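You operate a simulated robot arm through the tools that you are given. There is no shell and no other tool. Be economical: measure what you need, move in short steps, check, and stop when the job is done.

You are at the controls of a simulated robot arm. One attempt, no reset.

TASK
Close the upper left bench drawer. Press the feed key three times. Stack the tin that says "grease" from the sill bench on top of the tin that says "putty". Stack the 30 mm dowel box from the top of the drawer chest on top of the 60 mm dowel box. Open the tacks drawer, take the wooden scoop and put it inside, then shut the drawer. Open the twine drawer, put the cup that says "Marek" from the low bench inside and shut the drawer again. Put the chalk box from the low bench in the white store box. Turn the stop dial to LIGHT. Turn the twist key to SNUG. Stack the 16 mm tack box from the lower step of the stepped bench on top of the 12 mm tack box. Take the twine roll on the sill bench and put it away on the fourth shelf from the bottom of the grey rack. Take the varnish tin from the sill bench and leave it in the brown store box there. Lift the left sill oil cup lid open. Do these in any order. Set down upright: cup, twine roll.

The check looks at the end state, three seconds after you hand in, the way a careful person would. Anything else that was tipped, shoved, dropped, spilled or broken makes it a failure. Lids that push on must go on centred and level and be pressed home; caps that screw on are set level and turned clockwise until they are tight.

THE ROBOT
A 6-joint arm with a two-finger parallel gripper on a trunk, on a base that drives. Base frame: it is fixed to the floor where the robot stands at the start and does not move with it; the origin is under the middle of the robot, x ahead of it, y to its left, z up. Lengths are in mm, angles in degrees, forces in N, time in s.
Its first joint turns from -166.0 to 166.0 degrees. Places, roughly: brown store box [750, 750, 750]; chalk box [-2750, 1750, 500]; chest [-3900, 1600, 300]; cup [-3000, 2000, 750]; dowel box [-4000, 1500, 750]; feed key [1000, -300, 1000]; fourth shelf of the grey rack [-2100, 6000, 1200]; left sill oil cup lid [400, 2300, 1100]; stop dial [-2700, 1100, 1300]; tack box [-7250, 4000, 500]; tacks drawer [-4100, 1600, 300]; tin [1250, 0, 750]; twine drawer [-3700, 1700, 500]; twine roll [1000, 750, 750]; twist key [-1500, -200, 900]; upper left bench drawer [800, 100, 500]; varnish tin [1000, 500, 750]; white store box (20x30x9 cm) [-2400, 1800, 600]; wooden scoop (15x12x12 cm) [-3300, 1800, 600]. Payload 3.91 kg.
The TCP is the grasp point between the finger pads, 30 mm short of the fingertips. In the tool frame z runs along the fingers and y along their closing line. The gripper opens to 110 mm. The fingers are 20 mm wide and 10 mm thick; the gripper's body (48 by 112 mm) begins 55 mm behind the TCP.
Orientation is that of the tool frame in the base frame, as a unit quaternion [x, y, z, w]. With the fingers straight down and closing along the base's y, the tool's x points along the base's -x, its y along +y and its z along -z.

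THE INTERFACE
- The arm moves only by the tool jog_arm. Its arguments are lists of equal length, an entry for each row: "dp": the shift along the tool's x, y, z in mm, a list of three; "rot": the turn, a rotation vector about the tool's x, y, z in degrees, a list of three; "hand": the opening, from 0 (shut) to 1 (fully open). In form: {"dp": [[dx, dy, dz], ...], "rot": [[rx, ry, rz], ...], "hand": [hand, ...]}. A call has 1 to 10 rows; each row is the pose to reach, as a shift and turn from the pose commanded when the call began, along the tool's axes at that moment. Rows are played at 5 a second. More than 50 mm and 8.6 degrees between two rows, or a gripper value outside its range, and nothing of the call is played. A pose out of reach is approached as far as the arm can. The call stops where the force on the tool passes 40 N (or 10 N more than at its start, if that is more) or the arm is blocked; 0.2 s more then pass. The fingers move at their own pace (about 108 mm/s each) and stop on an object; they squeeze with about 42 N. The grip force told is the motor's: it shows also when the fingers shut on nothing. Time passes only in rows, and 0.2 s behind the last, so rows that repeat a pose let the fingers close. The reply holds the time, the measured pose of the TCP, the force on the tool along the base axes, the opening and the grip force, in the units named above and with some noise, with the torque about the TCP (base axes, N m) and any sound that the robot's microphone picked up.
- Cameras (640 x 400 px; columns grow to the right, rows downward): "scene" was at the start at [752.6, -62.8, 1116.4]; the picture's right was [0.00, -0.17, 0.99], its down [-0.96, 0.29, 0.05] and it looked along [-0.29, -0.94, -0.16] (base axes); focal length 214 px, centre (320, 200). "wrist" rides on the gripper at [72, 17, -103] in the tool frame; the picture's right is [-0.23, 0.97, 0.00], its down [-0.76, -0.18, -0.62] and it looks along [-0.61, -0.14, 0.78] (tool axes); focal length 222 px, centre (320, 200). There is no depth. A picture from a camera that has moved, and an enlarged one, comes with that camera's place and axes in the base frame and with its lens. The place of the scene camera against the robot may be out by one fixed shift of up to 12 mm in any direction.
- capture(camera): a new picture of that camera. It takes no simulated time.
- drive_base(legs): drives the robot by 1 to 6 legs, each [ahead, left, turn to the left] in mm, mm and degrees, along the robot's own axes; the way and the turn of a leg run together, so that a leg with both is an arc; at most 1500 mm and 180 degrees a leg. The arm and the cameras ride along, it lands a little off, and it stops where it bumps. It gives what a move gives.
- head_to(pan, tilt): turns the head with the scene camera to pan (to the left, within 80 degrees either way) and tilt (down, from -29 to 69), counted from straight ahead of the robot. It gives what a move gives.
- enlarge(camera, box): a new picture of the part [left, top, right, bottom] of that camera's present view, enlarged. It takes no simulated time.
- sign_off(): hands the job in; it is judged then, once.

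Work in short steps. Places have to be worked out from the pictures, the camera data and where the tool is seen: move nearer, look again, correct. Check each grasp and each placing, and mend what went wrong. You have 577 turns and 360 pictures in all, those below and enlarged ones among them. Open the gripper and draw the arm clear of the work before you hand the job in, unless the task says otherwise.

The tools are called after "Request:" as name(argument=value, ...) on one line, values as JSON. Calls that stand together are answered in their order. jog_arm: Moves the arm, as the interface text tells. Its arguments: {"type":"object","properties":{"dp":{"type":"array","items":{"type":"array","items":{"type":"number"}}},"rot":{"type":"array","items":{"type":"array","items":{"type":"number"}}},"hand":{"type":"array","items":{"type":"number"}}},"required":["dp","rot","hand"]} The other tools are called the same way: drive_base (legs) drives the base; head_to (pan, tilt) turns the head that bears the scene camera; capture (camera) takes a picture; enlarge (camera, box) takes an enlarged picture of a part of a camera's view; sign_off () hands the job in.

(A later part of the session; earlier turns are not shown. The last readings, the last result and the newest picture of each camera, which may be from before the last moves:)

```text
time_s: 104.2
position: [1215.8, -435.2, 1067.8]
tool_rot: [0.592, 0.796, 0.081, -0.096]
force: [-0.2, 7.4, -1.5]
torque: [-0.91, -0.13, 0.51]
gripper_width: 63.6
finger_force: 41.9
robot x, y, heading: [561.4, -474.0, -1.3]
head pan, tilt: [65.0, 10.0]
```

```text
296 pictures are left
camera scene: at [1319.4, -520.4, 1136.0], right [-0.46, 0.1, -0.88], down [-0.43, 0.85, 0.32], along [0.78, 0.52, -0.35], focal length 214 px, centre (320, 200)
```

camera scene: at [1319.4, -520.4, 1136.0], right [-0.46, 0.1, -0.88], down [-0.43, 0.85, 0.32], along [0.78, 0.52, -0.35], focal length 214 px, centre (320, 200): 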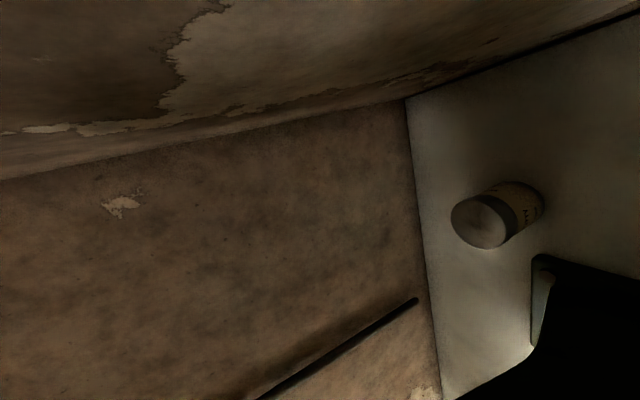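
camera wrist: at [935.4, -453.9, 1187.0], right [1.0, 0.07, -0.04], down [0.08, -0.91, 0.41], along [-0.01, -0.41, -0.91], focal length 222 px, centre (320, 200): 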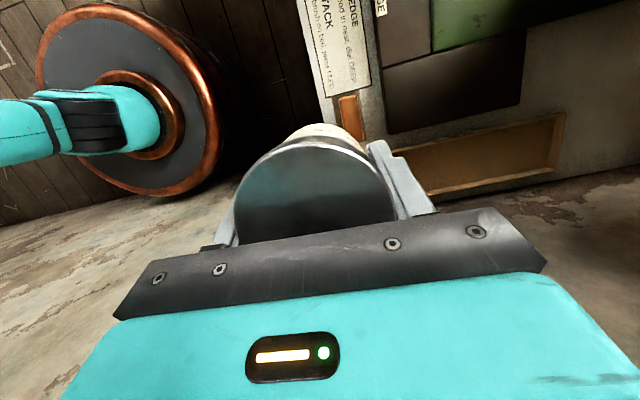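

A light sideways force suggests the head brushes the right wall. Shift the tool left 40 mm.

Request:
jog_arm(dp=[[13, 0, 3], [26, 0, 7], [39, 0, 10]], rot=[[0, 0, 0], [0, 0, 0], [0, 0, 0]], hand=[0, 0, 0])

Request:
head_to(pan=40, tilt=25)

Request:
capture(camera="scene")

```text
time_s: 105.0
position: [1206.1, -396.3, 1068.6]
tool_rot: [0.592, 0.796, 0.082, -0.097]
force: [-0.1, 0.3, -2.7]
torque: [-0.01, 0.01, 0.02]
gripper_width: 63.7
finger_force: 42.4
robot x, y, heading: [562.1, -477.4, -1.3]
head pan, tilt: [65.0, 10.0]
```

```text
time_s: 105.9
position: [1206.3, -396.3, 1068.9]
tool_rot: [0.592, 0.796, 0.082, -0.097]
force: [-0.6, 0.0, -3.3]
torque: [-0.02, -0.03, -0.01]
gripper_width: 63.6
finger_force: 41.8
robot x, y, heading: [565.5, -475.6, -1.2]
head pan, tilt: [40.0, 25.0]
```

```text
295 pictures are left
camera scene: at [1276.4, -459.5, 1111.9], right [-0.77, -0.06, -0.63], down [-0.5, 0.68, 0.54], along [0.4, 0.73, -0.56], focal length 214 px, centre (320, 200)
```

scene: 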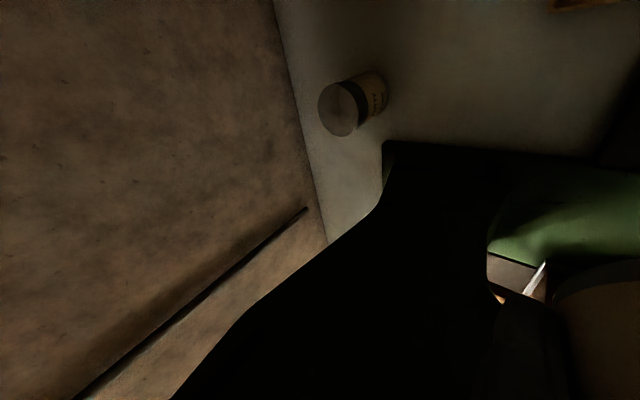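

Clear now; the head is solid so I keep it from the wall. Putty triangulates to about (1432, −346, top 888). Advance along the normal to just over it.

Request:
jog_arm(dp=[[-2, 40, 0], [-5, 80, -1], [-8, 120, -2], [-10, 160, -3], [-13, 195, -4]], rot=[[0, 0, 0], [0, 0, 0], [0, 0, 0], [0, 0, 0], [0, 0, 0]], hand=[0, 0, 0, 0, 0])

Request:
capture(camera="scene")

Request:
capture(camera="wrist")

```text
time_s: 107.1
position: [1395.4, -354.0, 1071.9]
tool_rot: [0.592, 0.796, 0.082, -0.096]
force: [-1.0, 0.2, -1.1]
torque: [0.02, -0.04, -0.03]
gripper_width: 63.7
finger_force: 42.2
robot x, y, heading: [565.0, -480.8, -1.4]
head pan, tilt: [40.0, 25.0]
```

```text
294 pictures are left
camera scene: at [1464.4, -417.0, 1115.9], right [-0.77, -0.06, -0.63], down [-0.5, 0.68, 0.54], along [0.4, 0.73, -0.56], focal length 214 px, centre (320, 200)
```

scene: 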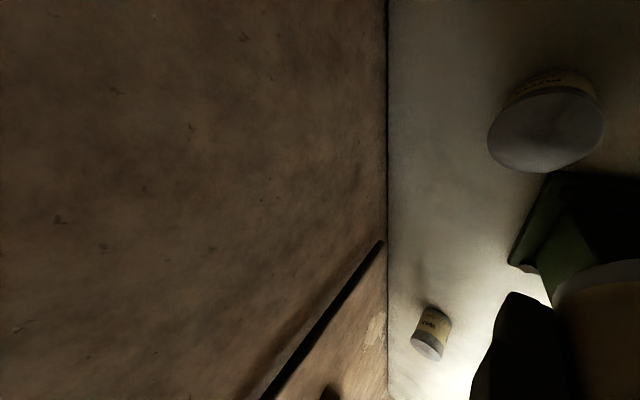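

```text
293 pictures are left
camera wrist: at [1395.2, -307.0, 1191.6], right [1.0, 0.07, -0.04], down [0.08, -0.91, 0.41], along [-0.01, -0.41, -0.91], focal length 222 px, centre (320, 200)
```

wrist: 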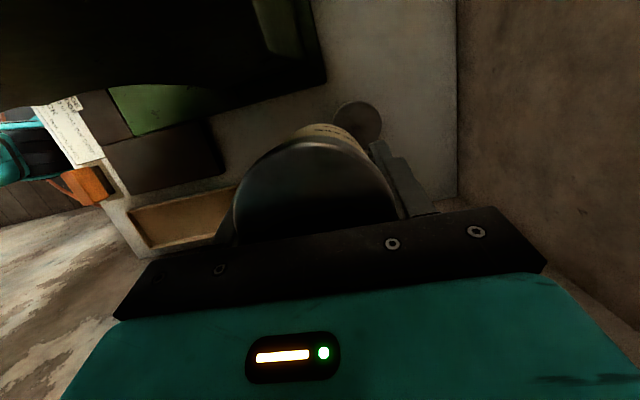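

Putty at n≈1283, e≈725 (wrist and scene averaged). Move above it and lower to ~35 mm above expected contact for a side look.

Request:
jog_arm(dp=[[1, 30, 0], [1, 41, 10], [-9, 41, 45], [-17, 41, 75], [-23, 41, 93]], rot=[[0, 0, 0], [0, 0, 0], [0, 0, 0], [0, 0, 0], [0, 0, 0]], hand=[0, 0, 0, 0, 0])

Request:
head_to(pan=0, tilt=25)

Request:
capture(camera="scene")

```text
time_s: 108.3
position: [1436.3, -339.6, 975.5]
tool_rot: [0.593, 0.795, 0.082, -0.096]
force: [-0.3, -0.9, -2.6]
torque: [0.05, -0.03, -0.02]
gripper_width: 63.9
finger_force: 41.8
robot x, y, heading: [562.3, -477.3, -1.2]
head pan, tilt: [40.0, 25.0]
```

```text
time_s: 109.4
position: [1436.6, -340.7, 976.3]
tool_rot: [0.592, 0.796, 0.081, -0.096]
force: [-0.8, 0.7, -2.7]
torque: [-0.02, 0.0, 0.06]
gripper_width: 63.6
finger_force: 42.2
robot x, y, heading: [565.1, -481.0, -1.1]
head pan, tilt: [0.0, 25.0]
```

```text
292 pictures are left
camera scene: at [1448.6, -414.1, 996.9], right [-0.96, -0.29, -0.02], down [-0.23, 0.74, 0.64], along [-0.17, 0.61, -0.77], focal length 214 px, centre (320, 200)
```

scene: 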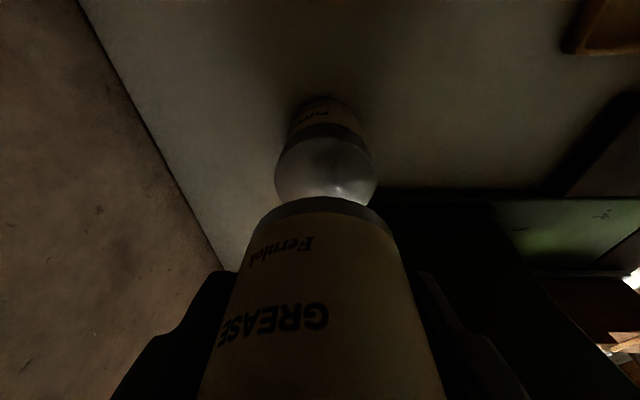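

A fine side view: nearly aligned in n. Lower 25 mm and compare again.

Request:
jog_arm(dp=[[-2, -2, 8], [-4, -2, 16], [-6.5, -2, 24]], rot=[[0, 0, 0], [0, 0, 0], [0, 0, 0]], hand=[0, 0, 0])

Request:
enlarge(camera="scene", box=[200, 60, 460, 260])

```text
time_s: 110.2
position: [1435.7, -342.4, 951.2]
tool_rot: [0.592, 0.796, 0.082, -0.097]
force: [-1.0, -0.2, -3.9]
torque: [-0.04, 0.02, 0.0]
gripper_width: 63.5
finger_force: 42.0
robot x, y, heading: [566.5, -478.2, -1.0]
head pan, tilt: [0.0, 25.0]
```

```text
2.00 times, centred on (330, 160) of scene
camera zoom: at [1447.1, -416.0, 972.7], right [-0.96, -0.29, -0.01], down [-0.23, 0.74, 0.64], along [-0.17, 0.61, -0.77], focal length 429 px, centre (300, 280)
```

zoom: 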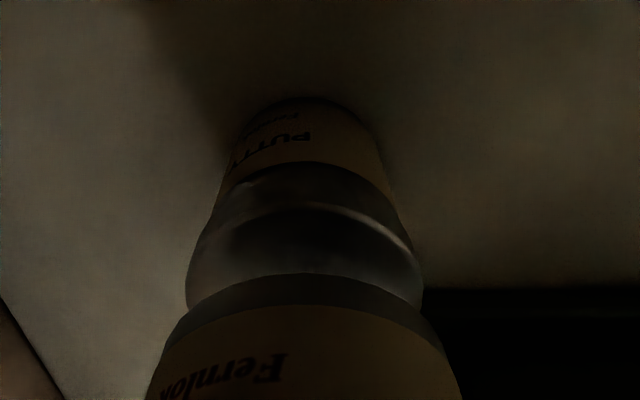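

Aligned within a few mm (gap ≈20 mm). Descend gently until contact.

Request:
jog_arm(dp=[[-2.6, 0, 9.7], [-3.9, 0, 14.5], [-4.4, 0, 16.4], [-4.9, 0, 18.4], [-5.4, 0, 20.3], [-6, 0, 22.2]], rot=[[0, 0, 0], [0, 0, 0], [0, 0, 0], [0, 0, 0], [0, 0, 0], [0, 0, 0]], hand=[0, 0, 0, 0, 0, 0])

Request:
capture(camera="scene")

```text
time_s: 111.6
position: [1436.1, -341.6, 927.1]
tool_rot: [0.592, 0.796, 0.082, -0.097]
force: [1.2, -0.1, -3.4]
torque: [0.04, 0.0, 0.02]
gripper_width: 63.5
finger_force: 42.4
robot x, y, heading: [566.2, -479.4, -1.1]
head pan, tilt: [0.0, 25.0]
```

```text
290 pictures are left
camera scene: at [1448.1, -416.3, 949.8], right [-0.96, -0.29, -0.01], down [-0.23, 0.74, 0.64], along [-0.17, 0.61, -0.77], focal length 214 px, centre (320, 200)
```

scene: 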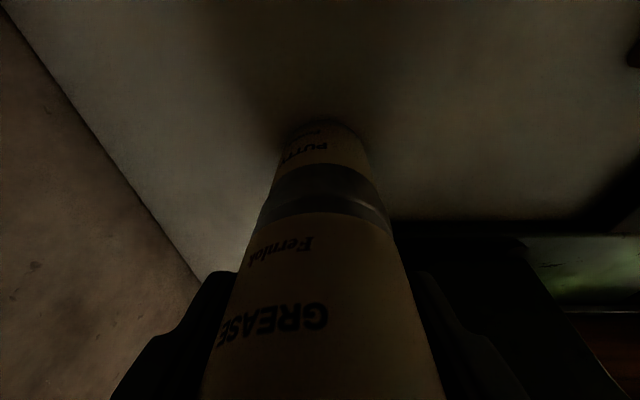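

Very close. Enlarge to judge the alignment.

Request:
enlarge(camera="scene", box=[240, 110, 410, 230])

```text
3.33 times, centred on (325, 170) of scene
camera zoom: at [1448.1, -416.3, 949.8], right [-0.96, -0.29, -0.01], down [-0.23, 0.74, 0.64], along [-0.17, 0.61, -0.77], focal length 715 px, centre (303, 300)
```

zoom: 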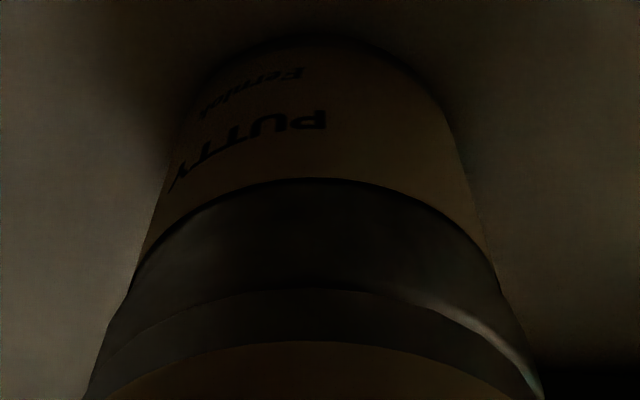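

Alignment good. Continue down in 1.5 mm rows to touch.

Request:
jog_arm(dp=[[-0.4, -1, 1.5], [-0.8, -2, 2.9], [-1.2, -2, 4.4], [-1.6, -2, 5.8], [-1.9, -2, 7.2], [-2.3, -2, 8.7]], rot=[[0, 0, 0], [0, 0, 0], [0, 0, 0], [0, 0, 0], [0, 0, 0], [0, 0, 0]], hand=[0, 0, 0, 0, 0, 0])

```text
time_s: 112.6
position: [1435.5, -343.8, 926.3]
tool_rot: [0.592, 0.796, 0.084, -0.094]
force: [-1.0, -0.2, 9.9]
torque: [-0.01, 0.48, -0.01]
gripper_width: 63.9
finger_force: 42.2
robot x, y, heading: [563.0, -482.7, -1.2]
head pan, tilt: [0.0, 25.0]
stopped in row 5: the force on the tool passed its limit at 42 N (the readings are from after the stop); the commanded pose is now the measured one
```

Contact at TCP 926. Open and rise straight up.

Request:
jog_arm(dp=[[0, 0, 0], [0, 0, 0], [0, 0, 0], [5, 0, -20], [16, 0, -58], [26, 0, -97], [36, 0, -135]], rot=[[0, 0, 0], [0, 0, 0], [0, 0, 0], [0, 0, 0], [0, 0, 0], [0, 0, 0], [0, 0, 0]], hand=[0.8, 0.9, 0.9, 0.9, 0.9, 0.9, 0.9])

Request:
capture(camera="scene")

Request:
capture(camera="wrist")

```text
time_s: 114.2
position: [1431.6, -342.0, 1065.4]
tool_rot: [0.592, 0.796, 0.084, -0.095]
force: [0.5, -0.5, 0.2]
torque: [-0.04, 0.01, 0.02]
gripper_width: 98.9
finger_force: 0.1
robot x, y, heading: [564.9, -482.6, -1.0]
head pan, tilt: [0.0, 25.0]
```

```text
288 pictures are left
camera scene: at [1443.0, -416.3, 1088.6], right [-0.96, -0.29, -0.02], down [-0.23, 0.74, 0.64], along [-0.17, 0.61, -0.77], focal length 214 px, centre (320, 200)
```

scene: 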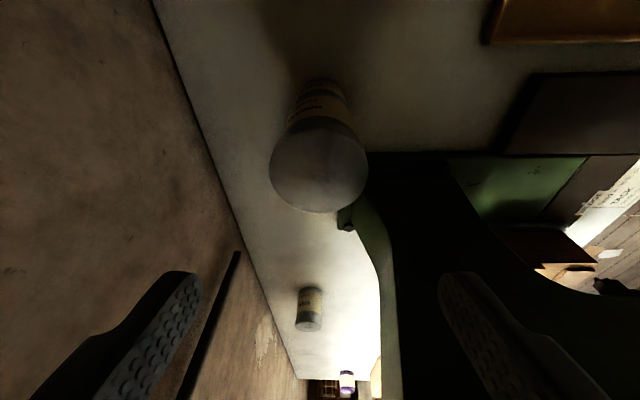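

```text
287 pictures are left
camera wrist: at [1431.4, -294.8, 1186.2], right [1.0, 0.07, -0.04], down [0.08, -0.91, 0.41], along [-0.01, -0.41, -0.91], focal length 222 px, centre (320, 200)
```

wrist: 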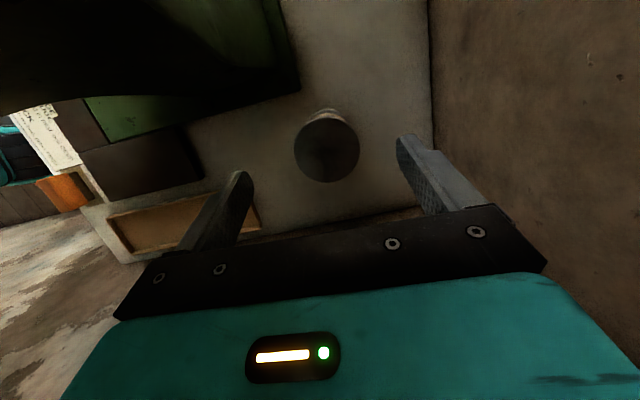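

Stack looks good. Retreat along the lane: pull the arm back 230 mm.

Request:
jog_arm(dp=[[0, -45, 0], [0, -90, 0], [0, -135, 0], [0, -180, 0], [0, -225, 0]], rot=[[0, 0, 0], [0, 0, 0], [0, 0, 0], [0, 0, 0], [0, 0, 0]], hand=[0.9, 0.9, 0.9, 0.9, 0.9])

```text
time_s: 115.4
position: [1217.3, -406.9, 1059.4]
tool_rot: [0.592, 0.796, 0.083, -0.096]
force: [1.3, 0.4, -0.6]
torque: [0.02, 0.07, 0.06]
gripper_width: 98.9
finger_force: 0.0
robot x, y, heading: [565.0, -478.5, -1.2]
head pan, tilt: [0.0, 25.0]
```

Drive back out of the lane.

Request:
drive_base(legs=[[-320, -80, 0]])

```text
time_s: 117.6
position: [900.8, -478.1, 1061.5]
tool_rot: [0.591, 0.797, 0.083, -0.095]
force: [-0.5, 0.5, -0.2]
torque: [-0.01, 0.0, -0.02]
gripper_width: 99.0
finger_force: 0.0
robot x, y, heading: [245.5, -551.3, -1.0]
head pan, tilt: [0.0, 25.0]
```

Next the twine roll. Straighten the tool (un-lean).

Request:
jog_arm(dp=[[0, 0, 0], [0, 0, 0]], rot=[[0, -7.5, 0], [0, -15, 0]], hand=[1, 1])

Request:
drive_base(legs=[[-160, 0, 0]])

Request:
jog_arm(dp=[[0, 0, -5], [0, 0, -10], [0, 0, -15], [0, 0, -20], [0, 0, -25], [0, 0, -30], [0, 0, -35], [0, 0, -40], [0, 0, -40]], rot=[[0, 0, -8.3], [0, 0, -16.6], [0, 0, -24.9], [0, 0, -33.2], [0, 0, -41.5], [0, 0, -49.8], [0, 0, -58], [0, 0, -66], [0, 0, -74]], hand=[1, 1, 1, 1, 1, 1, 1, 1, 1])

```text
time_s: 118.2
position: [900.9, -479.8, 1062.5]
tool_rot: [0.596, 0.803, 0.005, 0.01]
force: [0.6, 0.3, -0.5]
torque: [-0.07, 0.07, 0.0]
gripper_width: 110.1
finger_force: 0.2
robot x, y, heading: [247.5, -551.3, -1.1]
head pan, tilt: [0.0, 25.0]
```

```text
time_s: 119.6
position: [740.5, -474.4, 1062.3]
tool_rot: [0.595, 0.803, 0.006, 0.01]
force: [0.4, 0.3, 0.6]
torque: [0.0, 0.02, -0.03]
gripper_width: 110.0
finger_force: 0.1
robot x, y, heading: [86.7, -546.3, -1.2]
head pan, tilt: [0.0, 25.0]
```

```text
time_s: 121.6
position: [739.7, -475.2, 1100.7]
tool_rot: [-0.009, 1.0, -0.002, 0.011]
force: [0.2, -0.2, 0.3]
torque: [-0.01, 0.01, 0.01]
gripper_width: 110.2
finger_force: 0.0
robot x, y, heading: [87.0, -550.5, -0.9]
head pan, tilt: [0.0, 25.0]
```

Drive left 820 then ahead 200.

Request:
drive_base(legs=[[0, 820, 0], [200, 0, 0]])

Request:
head_to(pan=30, tilt=-15)

Request:
capture(camera="scene")

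```text
time_s: 127.2
position: [951.9, 349.6, 1100.6]
tool_rot: [-0.012, 1.0, -0.002, 0.012]
force: [0.5, 0.8, -0.5]
torque: [0.01, 0.01, 0.03]
gripper_width: 109.8
finger_force: 0.0
robot x, y, heading: [299.4, 269.7, -0.6]
head pan, tilt: [0.0, 25.0]
```

```text
time_s: 128.3
position: [951.4, 349.2, 1102.6]
tool_rot: [-0.012, 1.0, -0.001, 0.011]
force: [0.6, 0.1, -0.2]
torque: [0.04, 0.0, -0.03]
gripper_width: 110.2
finger_force: 0.2
robot x, y, heading: [301.0, 267.9, -0.4]
head pan, tilt: [30.0, -15.0]
```

```text
286 pictures are left
camera scene: at [1072.5, 392.0, 1167.1], right [0.03, -0.87, -0.5], down [-0.96, 0.1, -0.25], along [0.27, 0.49, -0.83], focal length 214 px, centre (320, 200)
```

scene: 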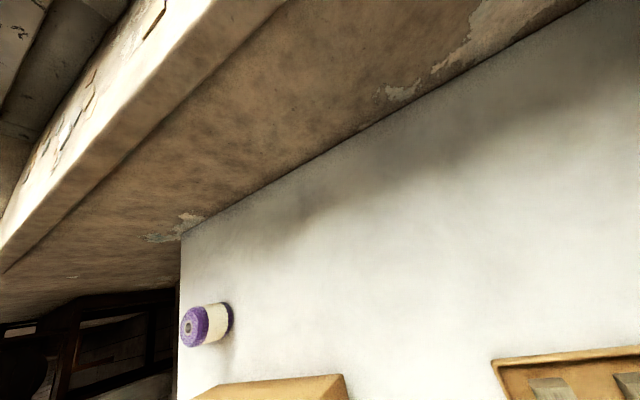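

Twine roll at about (951, 830), z 800–888. Swing left while yawing the tool.

Request:
jog_arm(dp=[[-3, 41, 0], [-6, 82, 0], [-9, 123, 0], [-12, 164, 0], [-15, 205, 0], [-18, 246, 0], [-21, 287, 0], [-24, 310, 0], [-27, 320, 0], [-30, 330, 0]], rot=[[0, 0, -8.5], [0, 0, -17], [0, 0, -25.5], [0, 0, -34], [0, 0, -42.5], [0, 0, -51], [0, 0, -59.5], [0, 0, -68], [0, 0, -76.5], [0, 0, -85]], hand=[1, 1, 1, 1, 1, 1, 1, 1, 1, 1])

```text
time_s: 130.5
position: [973.7, 679.8, 1101.8]
tool_rot: [-0.685, 0.728, -0.009, 0.008]
force: [0.7, -0.1, 0.4]
torque: [-0.02, -0.02, 0.0]
gripper_width: 110.1
finger_force: 0.0
robot x, y, heading: [303.1, 267.2, -0.4]
head pan, tilt: [30.0, -15.0]
```

Request:
jog_arm(dp=[[0, 0, 0], [0, 0, 0], [0, 0, 0]], rot=[[0, 0, -7], [0, 0, -14], [0, 0, -20]], hand=[1, 1, 1])

Request:
jog_arm(dp=[[0, 0, 0], [0, 0, 0], [0, 0, 0], [0, 0, 0], [0, 0, 0], [0, 0, 0], [0, 0, 0], [0, 0, 0]], rot=[[0, -8, 0], [0, -16, 0], [0, -24, 0], [0, -32, 0], [0, -40, 0], [0, -48, 0], [0, -56, 0], [0, -60, 0]], hand=[1, 1, 1, 1, 1, 1, 1, 1])

Request:
head_to(pan=0, tilt=15)

Request:
capture(camera="scene")

```text
time_s: 131.3
position: [973.7, 679.5, 1102.2]
tool_rot: [0.802, -0.598, 0.009, -0.006]
force: [0.3, 0.5, 0.6]
torque: [0.0, 0.03, 0.01]
gripper_width: 110.0
finger_force: 0.0
robot x, y, heading: [299.3, 270.6, -0.2]
head pan, tilt: [30.0, -15.0]
```

```text
time_s: 133.1
position: [974.1, 679.5, 1102.0]
tool_rot: [0.698, -0.515, -0.393, -0.305]
force: [0.5, 0.8, -0.5]
torque: [-0.02, 0.01, 0.02]
gripper_width: 110.1
finger_force: 0.1
robot x, y, heading: [299.7, 264.4, -0.3]
head pan, tilt: [30.0, -15.0]
```

```text
time_s: 134.0
position: [974.5, 678.8, 1101.6]
tool_rot: [0.698, -0.516, -0.392, -0.305]
force: [0.4, -0.2, 0.2]
torque: [-0.02, 0.0, 0.02]
gripper_width: 109.9
finger_force: 0.1
robot x, y, heading: [299.9, 270.9, -0.7]
head pan, tilt: [0.0, 15.0]
```

```text
285 pictures are left
camera scene: at [959.0, 689.8, 1196.3], right [0.96, 0.28, 0.02], down [0.22, -0.68, -0.7], along [-0.18, 0.68, -0.71], focal length 214 px, centre (320, 200)
```

scene: 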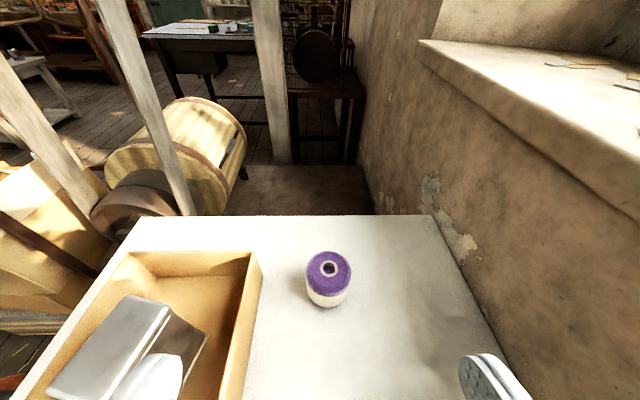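

Roll centre ≈ (947, 842). Lower to a pre-grasp pose 105 mm short of it.

Request:
jog_arm(dp=[[31, -2, 28], [61, -4, 56], [92, -6, 85], [122, -9, 113], [153, -11, 141], [183, -13, 169]], rot=[[0, 0, 0], [0, 0, 0], [0, 0, 0], [0, 0, 0], [0, 0, 0], [0, 0, 0]], hand=[1, 1, 1, 1, 1, 1])

Request:
capture(camera="scene")

Request:
capture(camera="wrist")

```text
time_s: 135.4
position: [974.9, 736.3, 858.0]
tool_rot: [0.699, -0.515, -0.392, -0.305]
force: [-0.8, -0.5, 1.0]
torque: [-0.05, -0.02, -0.02]
gripper_width: 109.9
finger_force: 0.0
robot x, y, heading: [300.4, 268.2, -0.6]
head pan, tilt: [0.0, 15.0]
```

```text
284 pictures are left
camera scene: at [959.9, 746.8, 953.2], right [0.96, 0.28, 0.02], down [0.22, -0.68, -0.7], along [-0.18, 0.68, -0.71], focal length 214 px, centre (320, 200)
```

scene: 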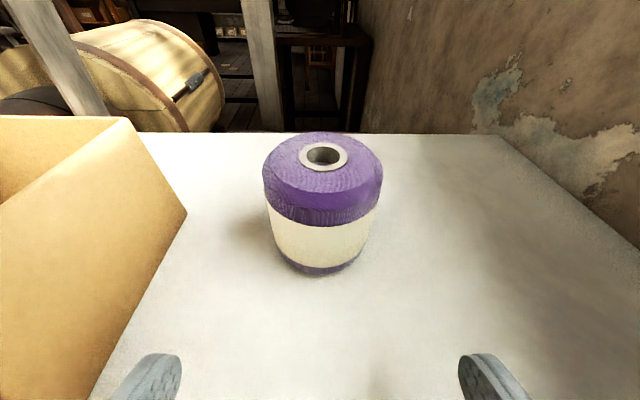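

```text
283 pictures are left
camera wrist: at [993.4, 611.6, 848.5], right [-0.97, -0.17, 0.17], down [0.19, -0.1, 0.98], along [-0.14, 0.98, 0.13], focal length 222 px, centre (320, 200)
```

wrist: 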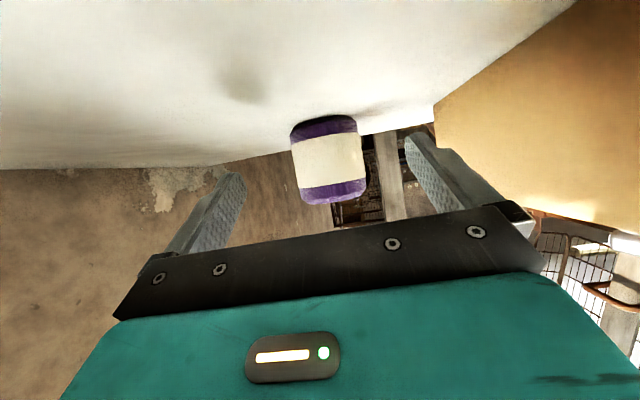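

Well aligned. Advance 106 mm horizontally and close.

Request:
jog_arm(dp=[[-18, -0.5, 31], [-36, -1, 61], [-53, -1.4, 91], [-53, -1.4, 91], [-53, -1.4, 91], [-53, -1.4, 91]], rot=[[0, 0, 0], [0, 0, 0], [0, 0, 0], [0, 0, 0], [0, 0, 0], [0, 0, 0]], hand=[1, 1, 1, 0, 0, 0])

Request:
capture(camera="scene")

```text
time_s: 136.8
position: [949.7, 836.8, 858.8]
tool_rot: [0.698, -0.516, -0.392, -0.305]
force: [0.7, -0.4, 1.6]
torque: [-0.11, 0.02, 0.03]
gripper_width: 73.0
finger_force: 41.9
robot x, y, heading: [299.3, 266.9, -0.3]
head pan, tilt: [0.0, 15.0]
```

```text
282 pictures are left
camera scene: at [934.2, 848.7, 954.0], right [0.96, 0.28, 0.02], down [0.22, -0.68, -0.7], along [-0.18, 0.68, -0.71], focal length 214 px, centre (320, 200)
```

scene: 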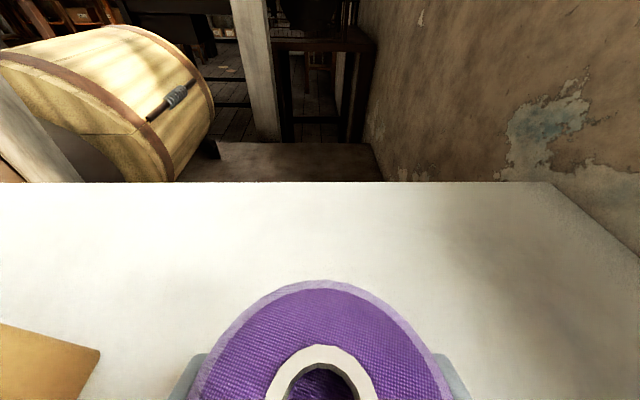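

Gripped at 73 mm. Lift straight up 230 mm.

Request:
jog_arm(dp=[[-9, 0, -5], [-26, 0, -15], [-60, 0, -35], [-98, 0, -57], [-136, 0, -79], [-174, 0, -101], [-200, 0, -116]], rot=[[0, 0, 0], [0, 0, 0], [0, 0, 0], [0, 0, 0], [0, 0, 0], [0, 0, 0], [0, 0, 0]], hand=[0, 0, 0, 0, 0, 0, 0])

Request:
capture(camera="wrist")

Request:
head_to(pan=0, tilt=-25)

Request:
capture(camera="scene")

```text
time_s: 138.4
position: [944.1, 836.7, 1088.6]
tool_rot: [0.698, -0.516, -0.392, -0.304]
force: [0.5, 0.8, -2.2]
torque: [-0.04, -0.03, -0.04]
gripper_width: 72.9
finger_force: 41.7
robot x, y, heading: [299.3, 261.9, -0.6]
head pan, tilt: [0.0, 15.0]
```

```text
281 pictures are left
camera wrist: at [962.5, 712.5, 1079.4], right [-0.97, -0.17, 0.18], down [0.19, -0.1, 0.98], along [-0.14, 0.98, 0.13], focal length 222 px, centre (320, 200)
```

wrist: 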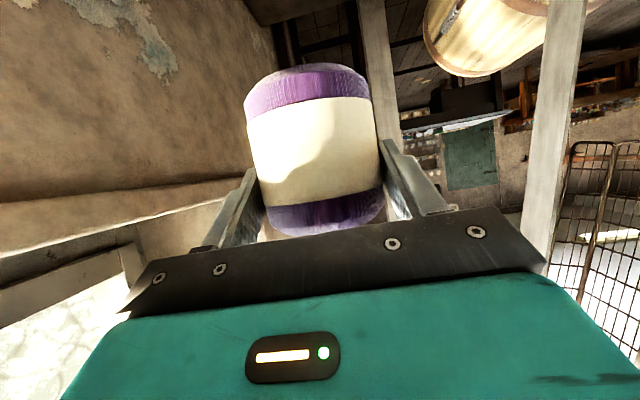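

```text
time_s: 139.5
position: [944.2, 837.7, 1089.0]
tool_rot: [0.698, -0.516, -0.392, -0.304]
force: [0.5, 0.3, -1.0]
torque: [-0.04, 0.03, -0.01]
gripper_width: 72.7
finger_force: 42.5
robot x, y, heading: [302.2, 271.9, -0.6]
head pan, tilt: [0.0, -25.0]
```

```text
280 pictures are left
camera scene: at [924.6, 858.0, 1246.7], right [0.96, 0.28, 0.02], down [0.05, -0.09, -1.0], along [-0.28, 0.96, -0.1], focal length 214 px, centre (320, 200)
```

scene: 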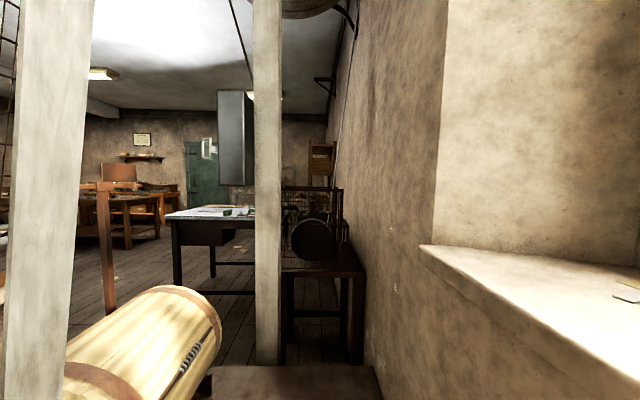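

Roll lifted upright. Swing the arm back to the front of the robot, turning it about the vertical so the roll stays upright.

Request:
jog_arm(dp=[[19.6, 19.2, -34.5], [39.2, 38.4, -69], [58.8, 57.6, -103.5], [78.4, 76.8, -138], [98, 96, -172.5], [117.6, 115.2, -207], [137.2, 134.4, -241.5], [156.8, 153.6, -276], [176.4, 172.8, -310.5], [196, 192, -345]], rot=[[7, 0.2, 4.1], [13.9, 0.4, 8.1], [20.9, 0.5, 12.2], [27.8, 0.7, 16.3], [34.8, 0.9, 20.3], [41.8, 1.1, 24.4], [48.7, 1.3, 28.5], [55.7, 1.4, 32.6], [62.6, 1.6, 36.6], [69.6, 1.8, 40.7]], hand=[0, 0, 0, 0, 0, 0, 0, 0, 0, 0])

```text
time_s: 141.7
position: [871.5, 400.8, 1089.6]
tool_rot: [-0.199, 0.845, 0.1, 0.486]
force: [-0.3, 0.1, -1.1]
torque: [-0.02, 0.0, 0.01]
gripper_width: 73.0
finger_force: 42.3
robot x, y, heading: [302.8, 267.1, -0.4]
head pan, tilt: [0.0, -25.0]
```

Drive back and right to the start, then farther back for a look at the room.

Request:
drive_base(legs=[[-150, -290, 0], [-550, 0, 0]])

Request:
head_to(pan=60, tilt=-20)

Request:
capture(camera="scene")

```text
time_s: 146.6
position: [181.7, 113.6, 1088.2]
tool_rot: [-0.202, 0.844, 0.102, 0.486]
force: [0.2, -0.8, -2.0]
torque: [0.01, 0.03, 0.0]
gripper_width: 72.8
finger_force: 41.7
robot x, y, heading: [-390.0, -21.8, -0.4]
head pan, tilt: [0.0, -25.0]
```

```text
time_s: 147.9
position: [182.1, 113.5, 1089.3]
tool_rot: [-0.203, 0.844, 0.102, 0.485]
force: [0.1, 0.1, -1.8]
torque: [0.01, 0.01, 0.03]
gripper_width: 72.5
finger_force: 42.3
robot x, y, heading: [-389.4, -20.6, -0.2]
head pan, tilt: [60.0, -20.0]
```

```text
279 pictures are left
camera scene: at [133.6, 171.6, 1257.2], right [0.9, -0.13, -0.43], down [-0.41, 0.1, -0.9], along [0.16, 0.99, 0.04], focal length 214 px, centre (320, 200)
```

scene: 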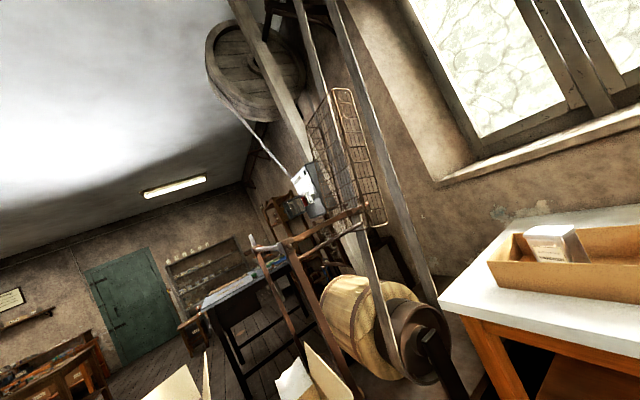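

A crowded workshop: the drum and cardboard block the direct way. Turn left 90° to view the open floor.

Request:
drive_base(legs=[[-100, 0, 90]])

Request:
head_to(pan=0, tilt=-10)

Request:
capture(camera="scene")

Request:
head_to(pan=65, tilt=-10)

Request:
capture(camera="scene")

```text
time_s: 152.1
position: [-591.0, 481.7, 1090.2]
tool_rot: [0.74, -0.452, -0.417, -0.272]
force: [-0.3, -0.2, -1.4]
torque: [0.01, -0.02, 0.0]
gripper_width: 72.4
finger_force: 41.7
robot x, y, heading: [-449.9, -87.7, 90.2]
head pan, tilt: [60.0, -20.0]
```

```text
time_s: 153.4
position: [-590.6, 481.9, 1089.8]
tool_rot: [0.74, -0.452, -0.417, -0.272]
force: [-0.1, -0.1, -0.6]
torque: [0.0, -0.01, -0.03]
gripper_width: 72.7
finger_force: 42.3
robot x, y, heading: [-452.2, -89.2, 90.4]
head pan, tilt: [0.0, -10.0]
```

```text
278 pictures are left
camera scene: at [-614.5, 502.0, 1223.4], right [0.9, 0.45, 0.02], down [0.18, -0.3, -0.94], along [-0.41, 0.84, -0.35], focal length 214 px, centre (320, 200)
```

scene: 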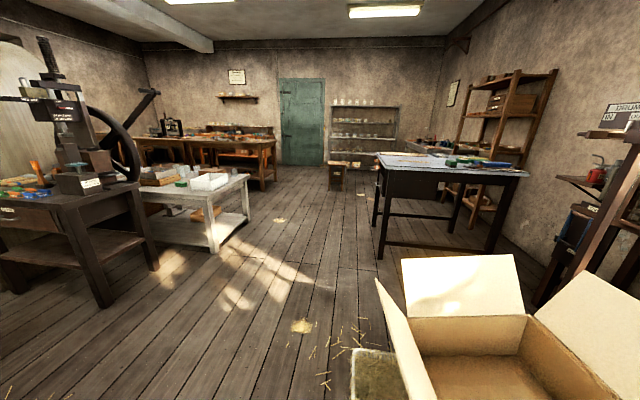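

```text
time_s: 154.8
position: [-590.8, 482.6, 1089.9]
tool_rot: [0.741, -0.452, -0.416, -0.271]
force: [-0.3, 0.1, -1.4]
torque: [-0.03, 0.01, 0.0]
gripper_width: 72.7
finger_force: 42.3
robot x, y, heading: [-447.4, -87.8, 90.3]
head pan, tilt: [65.0, -10.0]
```

```text
277 pictures are left
camera scene: at [-664.7, 430.3, 1246.1], right [0.04, 0.89, -0.45], down [0.07, -0.45, -0.89], along [-1.0, 0.01, -0.08], focal length 214 px, centre (320, 200)
```

scene: 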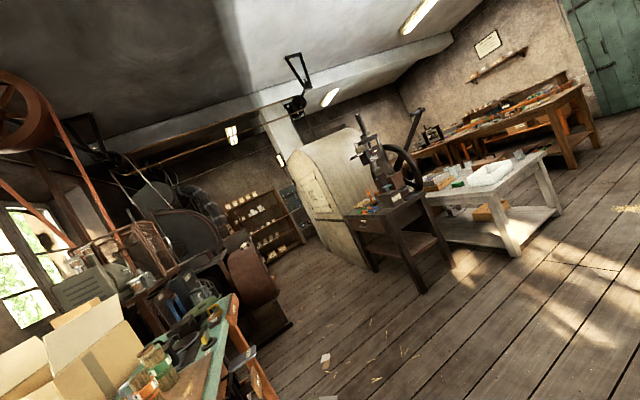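

The whole room is visible: grey rack by the green door, open lane at x≈−1550. Drive diagonally then along it.

Request:
drive_base(legs=[[850, 750, 0], [650, 350, 0], [1400, 0, 0]])

Request:
head_to(pan=0, tilt=-15)

Request:
capture(camera="scene")

```text
time_s: 170.7
position: [-1787.6, 3335.6, 1089.0]
tool_rot: [0.748, -0.439, -0.422, -0.264]
force: [-0.1, 0.3, -1.2]
torque: [-0.04, -0.02, 0.02]
gripper_width: 72.5
finger_force: 42.0
robot x, y, heading: [-1628.6, 2773.0, 92.2]
head pan, tilt: [65.0, -10.0]
```

```text
time_s: 172.1
position: [-1788.9, 3335.2, 1089.8]
tool_rot: [0.748, -0.439, -0.422, -0.264]
force: [-0.8, -0.2, -1.2]
torque: [-0.05, -0.01, 0.0]
gripper_width: 72.3
finger_force: 41.7
robot x, y, heading: [-1629.5, 2773.4, 92.1]
head pan, tilt: [0.0, -15.0]
```

```text
276 pictures are left
camera scene: at [-1812.3, 3354.9, 1231.5], right [0.88, 0.47, 0.02], down [0.15, -0.22, -0.96], along [-0.45, 0.85, -0.27], focal length 214 px, centre (320, 200)
```

scene: 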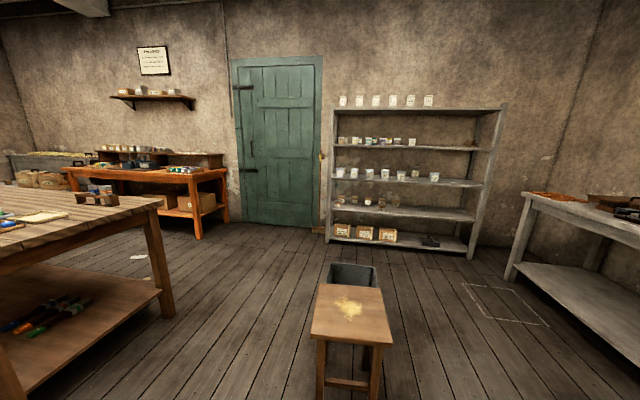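

Rack has five shelves; the fourth is at z≈1195 with free space at its right. Drive up to it.

Request:
drive_base(legs=[[1200, -160, 0], [1000, -140, 0]])

Request:
capture(camera="scene")

```text
time_s: 183.1
position: [-1527.4, 5554.9, 1090.3]
tool_rot: [0.743, -0.448, -0.418, -0.269]
force: [0.5, 0.3, -2.0]
torque: [-0.05, -0.02, 0.0]
gripper_width: 72.6
finger_force: 41.9
robot x, y, heading: [-1379.4, 4988.0, 91.1]
head pan, tilt: [0.0, -15.0]
```

```text
275 pictures are left
camera scene: at [-1551.3, 5575.5, 1231.5], right [0.89, 0.46, 0.03], down [0.14, -0.23, -0.96], along [-0.43, 0.86, -0.27], focal length 214 px, centre (320, 200)
```

scene: 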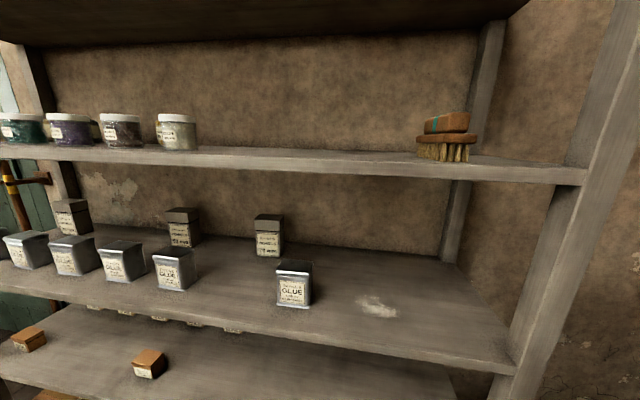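

Fourth shelf (jars left, brush right) has free space straight ahead. Raise the roll above shelf level.

Request:
jog_arm(dp=[[-36, 0, -21], [-73, 0, -43], [-110, 0, -64], [-146, 0, -86], [-190, 0, -111]], rot=[[0, 0, 0], [0, 0, 0], [0, 0, 0], [0, 0, 0], [0, 0, 0]], hand=[0, 0, 0, 0, 0])

Request:
head_to(pan=0, tilt=5)

Request:
capture(camera="scene")

```text
refused: row 5 steps farther than a row can; nothing moved
```

```text
time_s: 183.9
position: [-1527.7, 5556.6, 1090.0]
tool_rot: [0.743, -0.447, -0.419, -0.268]
force: [-0.1, -0.4, -1.4]
torque: [-0.04, -0.02, 0.02]
gripper_width: 72.2
finger_force: 42.3
robot x, y, heading: [-1380.5, 4987.1, 90.6]
head pan, tilt: [0.0, 5.0]
```

```text
274 pictures are left
camera scene: at [-1548.1, 5571.0, 1199.7], right [0.89, 0.46, 0.03], down [0.28, -0.51, -0.82], along [-0.36, 0.73, -0.58], focal length 214 px, centre (320, 200)
```

scene: 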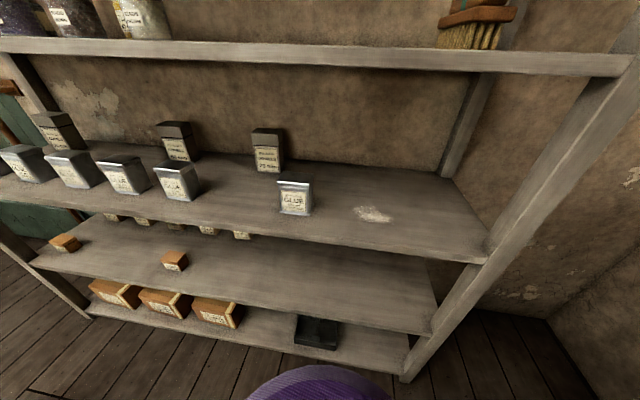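

Shelf count confirmed; shelf top ~1205. Raise in six rows.

Request:
jog_arm(dp=[[-34, 0, -20], [-68, 0, -40], [-102, 0, -60], [-136, 0, -80], [-165, 0, -97], [-192, 0, -112]], rot=[[0, 0, 0], [0, 0, 0], [0, 0, 0], [0, 0, 0], [0, 0, 0], [0, 0, 0]], hand=[0, 0, 0, 0, 0, 0])

Request:
capture(camera="scene")

```text
time_s: 185.3
position: [-1534.6, 5551.7, 1313.6]
tool_rot: [0.744, -0.447, -0.418, -0.267]
force: [0.2, 0.2, -1.0]
torque: [-0.02, -0.01, 0.01]
gripper_width: 72.2
finger_force: 42.3
robot x, y, heading: [-1382.1, 4989.5, 90.7]
head pan, tilt: [0.0, 5.0]
```

```text
273 pictures are left
camera scene: at [-1555.0, 5567.0, 1423.1], right [0.89, 0.46, 0.02], down [0.28, -0.51, -0.81], along [-0.36, 0.73, -0.58], focal length 214 px, centre (320, 200)
```

scene: 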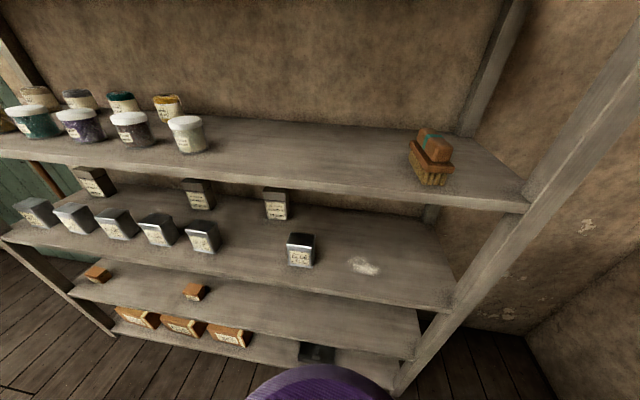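

Shelf front 352 mm and back ~714 mm ahead of the camera. Drive 260 mm toward the rack.

Request:
drive_base(legs=[[235, 114, 0]])

Request:
capture(camera="scene")

```text
time_s: 187.2
position: [-1653.3, 5786.3, 1313.2]
tool_rot: [0.744, -0.446, -0.419, -0.268]
force: [-0.3, -0.3, -1.7]
torque: [-0.02, 0.0, 0.0]
gripper_width: 72.3
finger_force: 42.0
robot x, y, heading: [-1500.0, 5224.4, 90.8]
head pan, tilt: [0.0, 5.0]
```

```text
272 pictures are left
camera scene: at [-1673.9, 5801.6, 1423.1], right [0.89, 0.46, 0.03], down [0.28, -0.51, -0.81], along [-0.36, 0.73, -0.58], focal length 214 px, centre (320, 200)
```

scene: 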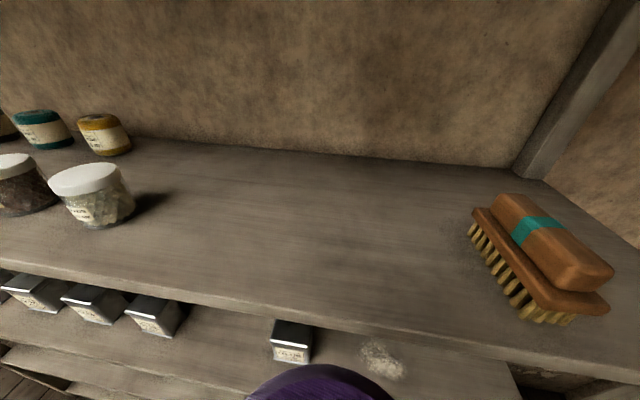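

Advance 239 mm into the shelf space with the roll ~55 mm above it.

Request:
jog_arm(dp=[[-20, 0, 34], [-40, 0, 69], [-60, 0, 103], [-81, 0, 138], [-101, 0, 172], [-121, 0, 206]], rot=[[0, 0, 0], [0, 0, 0], [0, 0, 0], [0, 0, 0], [0, 0, 0], [0, 0, 0]], hand=[0, 0, 0, 0, 0, 0])

Request:
capture(camera="wrist")

```text
time_s: 188.6
position: [-1760.8, 6000.6, 1316.5]
tool_rot: [0.744, -0.446, -0.42, -0.268]
force: [-0.5, -1.1, -0.9]
torque: [0.0, -0.04, 0.01]
gripper_width: 71.9
finger_force: 42.2
robot x, y, heading: [-1497.6, 5226.7, 91.0]
head pan, tilt: [0.0, 5.0]
```

```text
271 pictures are left
camera wrist: at [-1719.2, 5881.0, 1305.5], right [-0.92, -0.35, 0.17], down [0.21, -0.07, 0.98], along [-0.33, 0.94, 0.13], focal length 222 px, centre (320, 200)
```

wrist: 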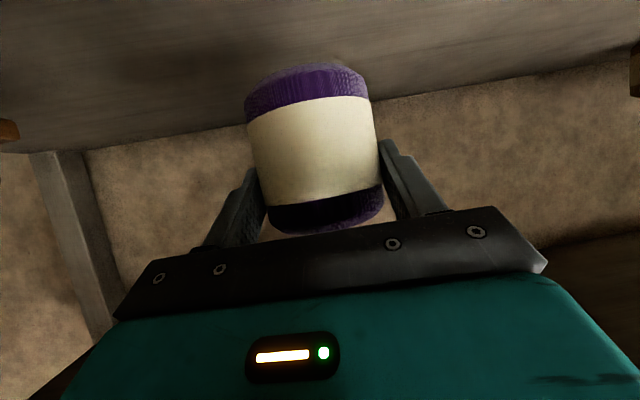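

Over the shelf. Lower 45 mm, then in fine steps to contact.

Request:
jog_arm(dp=[[21, 0, 13], [39, 0, 23], [43, 0, 25], [47, 0, 28], [50, 0, 29], [53, 0, 31], [56, 0, 33], [58, 0, 34], [60, 0, 35], [62, 0, 36]], rot=[[0, 0, 0], [0, 0, 0], [0, 0, 0], [0, 0, 0], [0, 0, 0], [0, 0, 0], [0, 0, 0], [0, 0, 0], [0, 0, 0], [0, 0, 0]], hand=[0, 0, 0, 0, 0, 0, 0, 0, 0, 0])

```text
time_s: 190.0
position: [-1761.6, 5999.0, 1257.9]
tool_rot: [0.742, -0.446, -0.421, -0.271]
force: [-0.7, 2.4, 6.8]
torque: [-0.02, 0.22, -0.07]
gripper_width: 72.6
finger_force: 42.1
robot x, y, heading: [-1497.4, 5224.0, 91.1]
head pan, tilt: [0.0, 5.0]
stopped in row 7: the force on the tool passed its limit at 42 N (the readings are from after the stop); the commanded pose is now the measured one
```

Contact at 1258 (shelf ≈1200). Open and back straight out.

Request:
jog_arm(dp=[[0, 0, 0], [0, 0, 0], [0, 0, 0], [10, 0, -17], [30, 0, -51], [50, 0, -86], [70, 0, -120], [91, 0, -155], [111, 0, -190]], rot=[[0, 0, 0], [0, 0, 0], [0, 0, 0], [0, 0, 0], [0, 0, 0], [0, 0, 0], [0, 0, 0], [0, 0, 0], [0, 0, 0]], hand=[0.9, 1, 1, 1, 1, 1, 1, 1, 1])

Request:
capture(camera="scene")

```text
time_s: 192.0
position: [-1656.5, 5804.4, 1256.5]
tool_rot: [0.743, -0.446, -0.42, -0.27]
force: [0.4, 1.8, -0.4]
torque: [-0.03, 0.01, 0.0]
gripper_width: 110.0
finger_force: 0.0
robot x, y, heading: [-1496.2, 5226.7, 91.0]
head pan, tilt: [0.0, 5.0]
```

```text
270 pictures are left
camera scene: at [-1678.3, 5818.7, 1366.0], right [0.89, 0.46, 0.03], down [0.28, -0.5, -0.82], along [-0.36, 0.74, -0.57], focal length 214 px, centre (320, 200)
```

scene: 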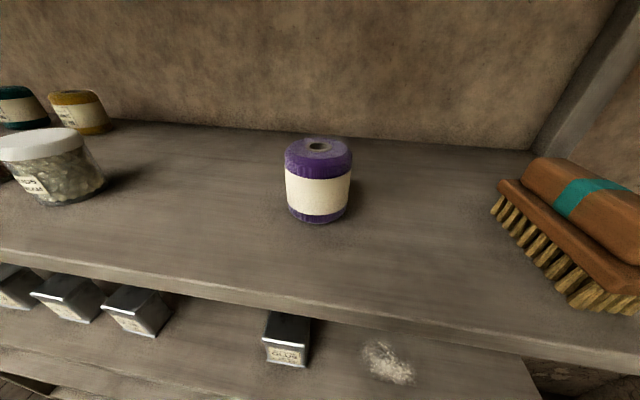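

Twine roll stands on the fourth shelf. Next the tack boxes at the far left: back off and turn left.

Request:
drive_base(legs=[[-450, 0, 0], [0, 0, 88]])

Request:
head_to(pan=-10, tilt=-15)

Request:
capture(camera="scene")

```text
time_s: 198.4
position: [-2078.4, 4643.0, 1256.6]
tool_rot: [0.846, 0.184, -0.492, 0.092]
force: [0.1, -0.3, 0.6]
torque: [0.0, -0.02, -0.01]
gripper_width: 110.1
finger_force: 0.1
robot x, y, heading: [-1486.3, 4768.9, 177.4]
head pan, tilt: [0.0, 5.0]
```

```text
time_s: 199.3
position: [-2077.6, 4643.4, 1256.3]
tool_rot: [0.846, 0.184, -0.491, 0.091]
force: [-0.4, 0.3, -0.3]
torque: [-0.02, 0.02, -0.01]
gripper_width: 110.0
finger_force: 0.1
robot x, y, heading: [-1490.2, 4769.4, 177.4]
head pan, tilt: [-10.0, -15.0]
```

```text
269 pictures are left
camera scene: at [-2111.8, 4643.5, 1399.9], right [-0.26, 0.96, 0.11], down [0.21, 0.17, -0.96], along [-0.94, -0.22, -0.25], focal length 214 px, centre (320, 200)
```

scene: 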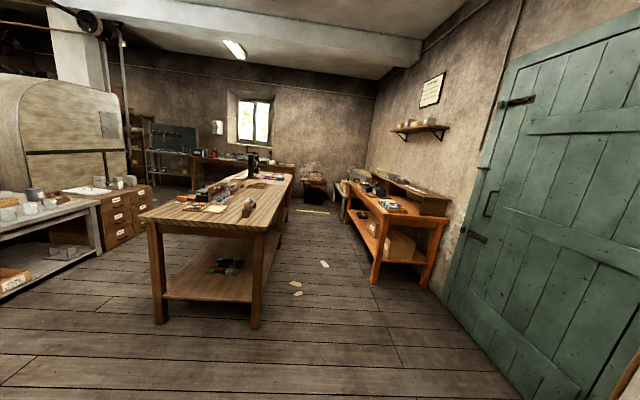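

Lane between table and orange bench leads there. Turn 12° left and drive 2900.

Request:
drive_base(legs=[[0, 0, 12.6], [1500, 0, 0], [1400, 0, 0]])

Request:
capture(camera="scene")

```text
time_s: 202.6
position: [-2300.4, 4467.3, 1257.1]
tool_rot: [0.82, 0.277, -0.479, 0.145]
force: [-1.1, 0.6, 0.0]
torque: [0.0, 0.0, -0.01]
gripper_width: 109.8
finger_force: 0.0
robot x, y, heading: [-1754.9, 4720.0, -169.9]
head pan, tilt: [-10.0, -15.0]
stopped in leg 2: the robot was blocked; the commanded pose is now the measured one
```

```text
268 pictures are left
camera scene: at [-2332.9, 4462.3, 1400.1], right [-0.46, 0.88, 0.11], down [0.17, 0.21, -0.96], along [-0.87, -0.43, -0.25], focal length 214 px, centre (320, 200)
```

scene: 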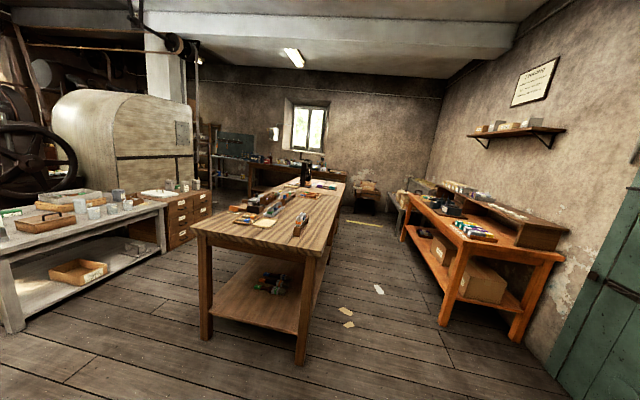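

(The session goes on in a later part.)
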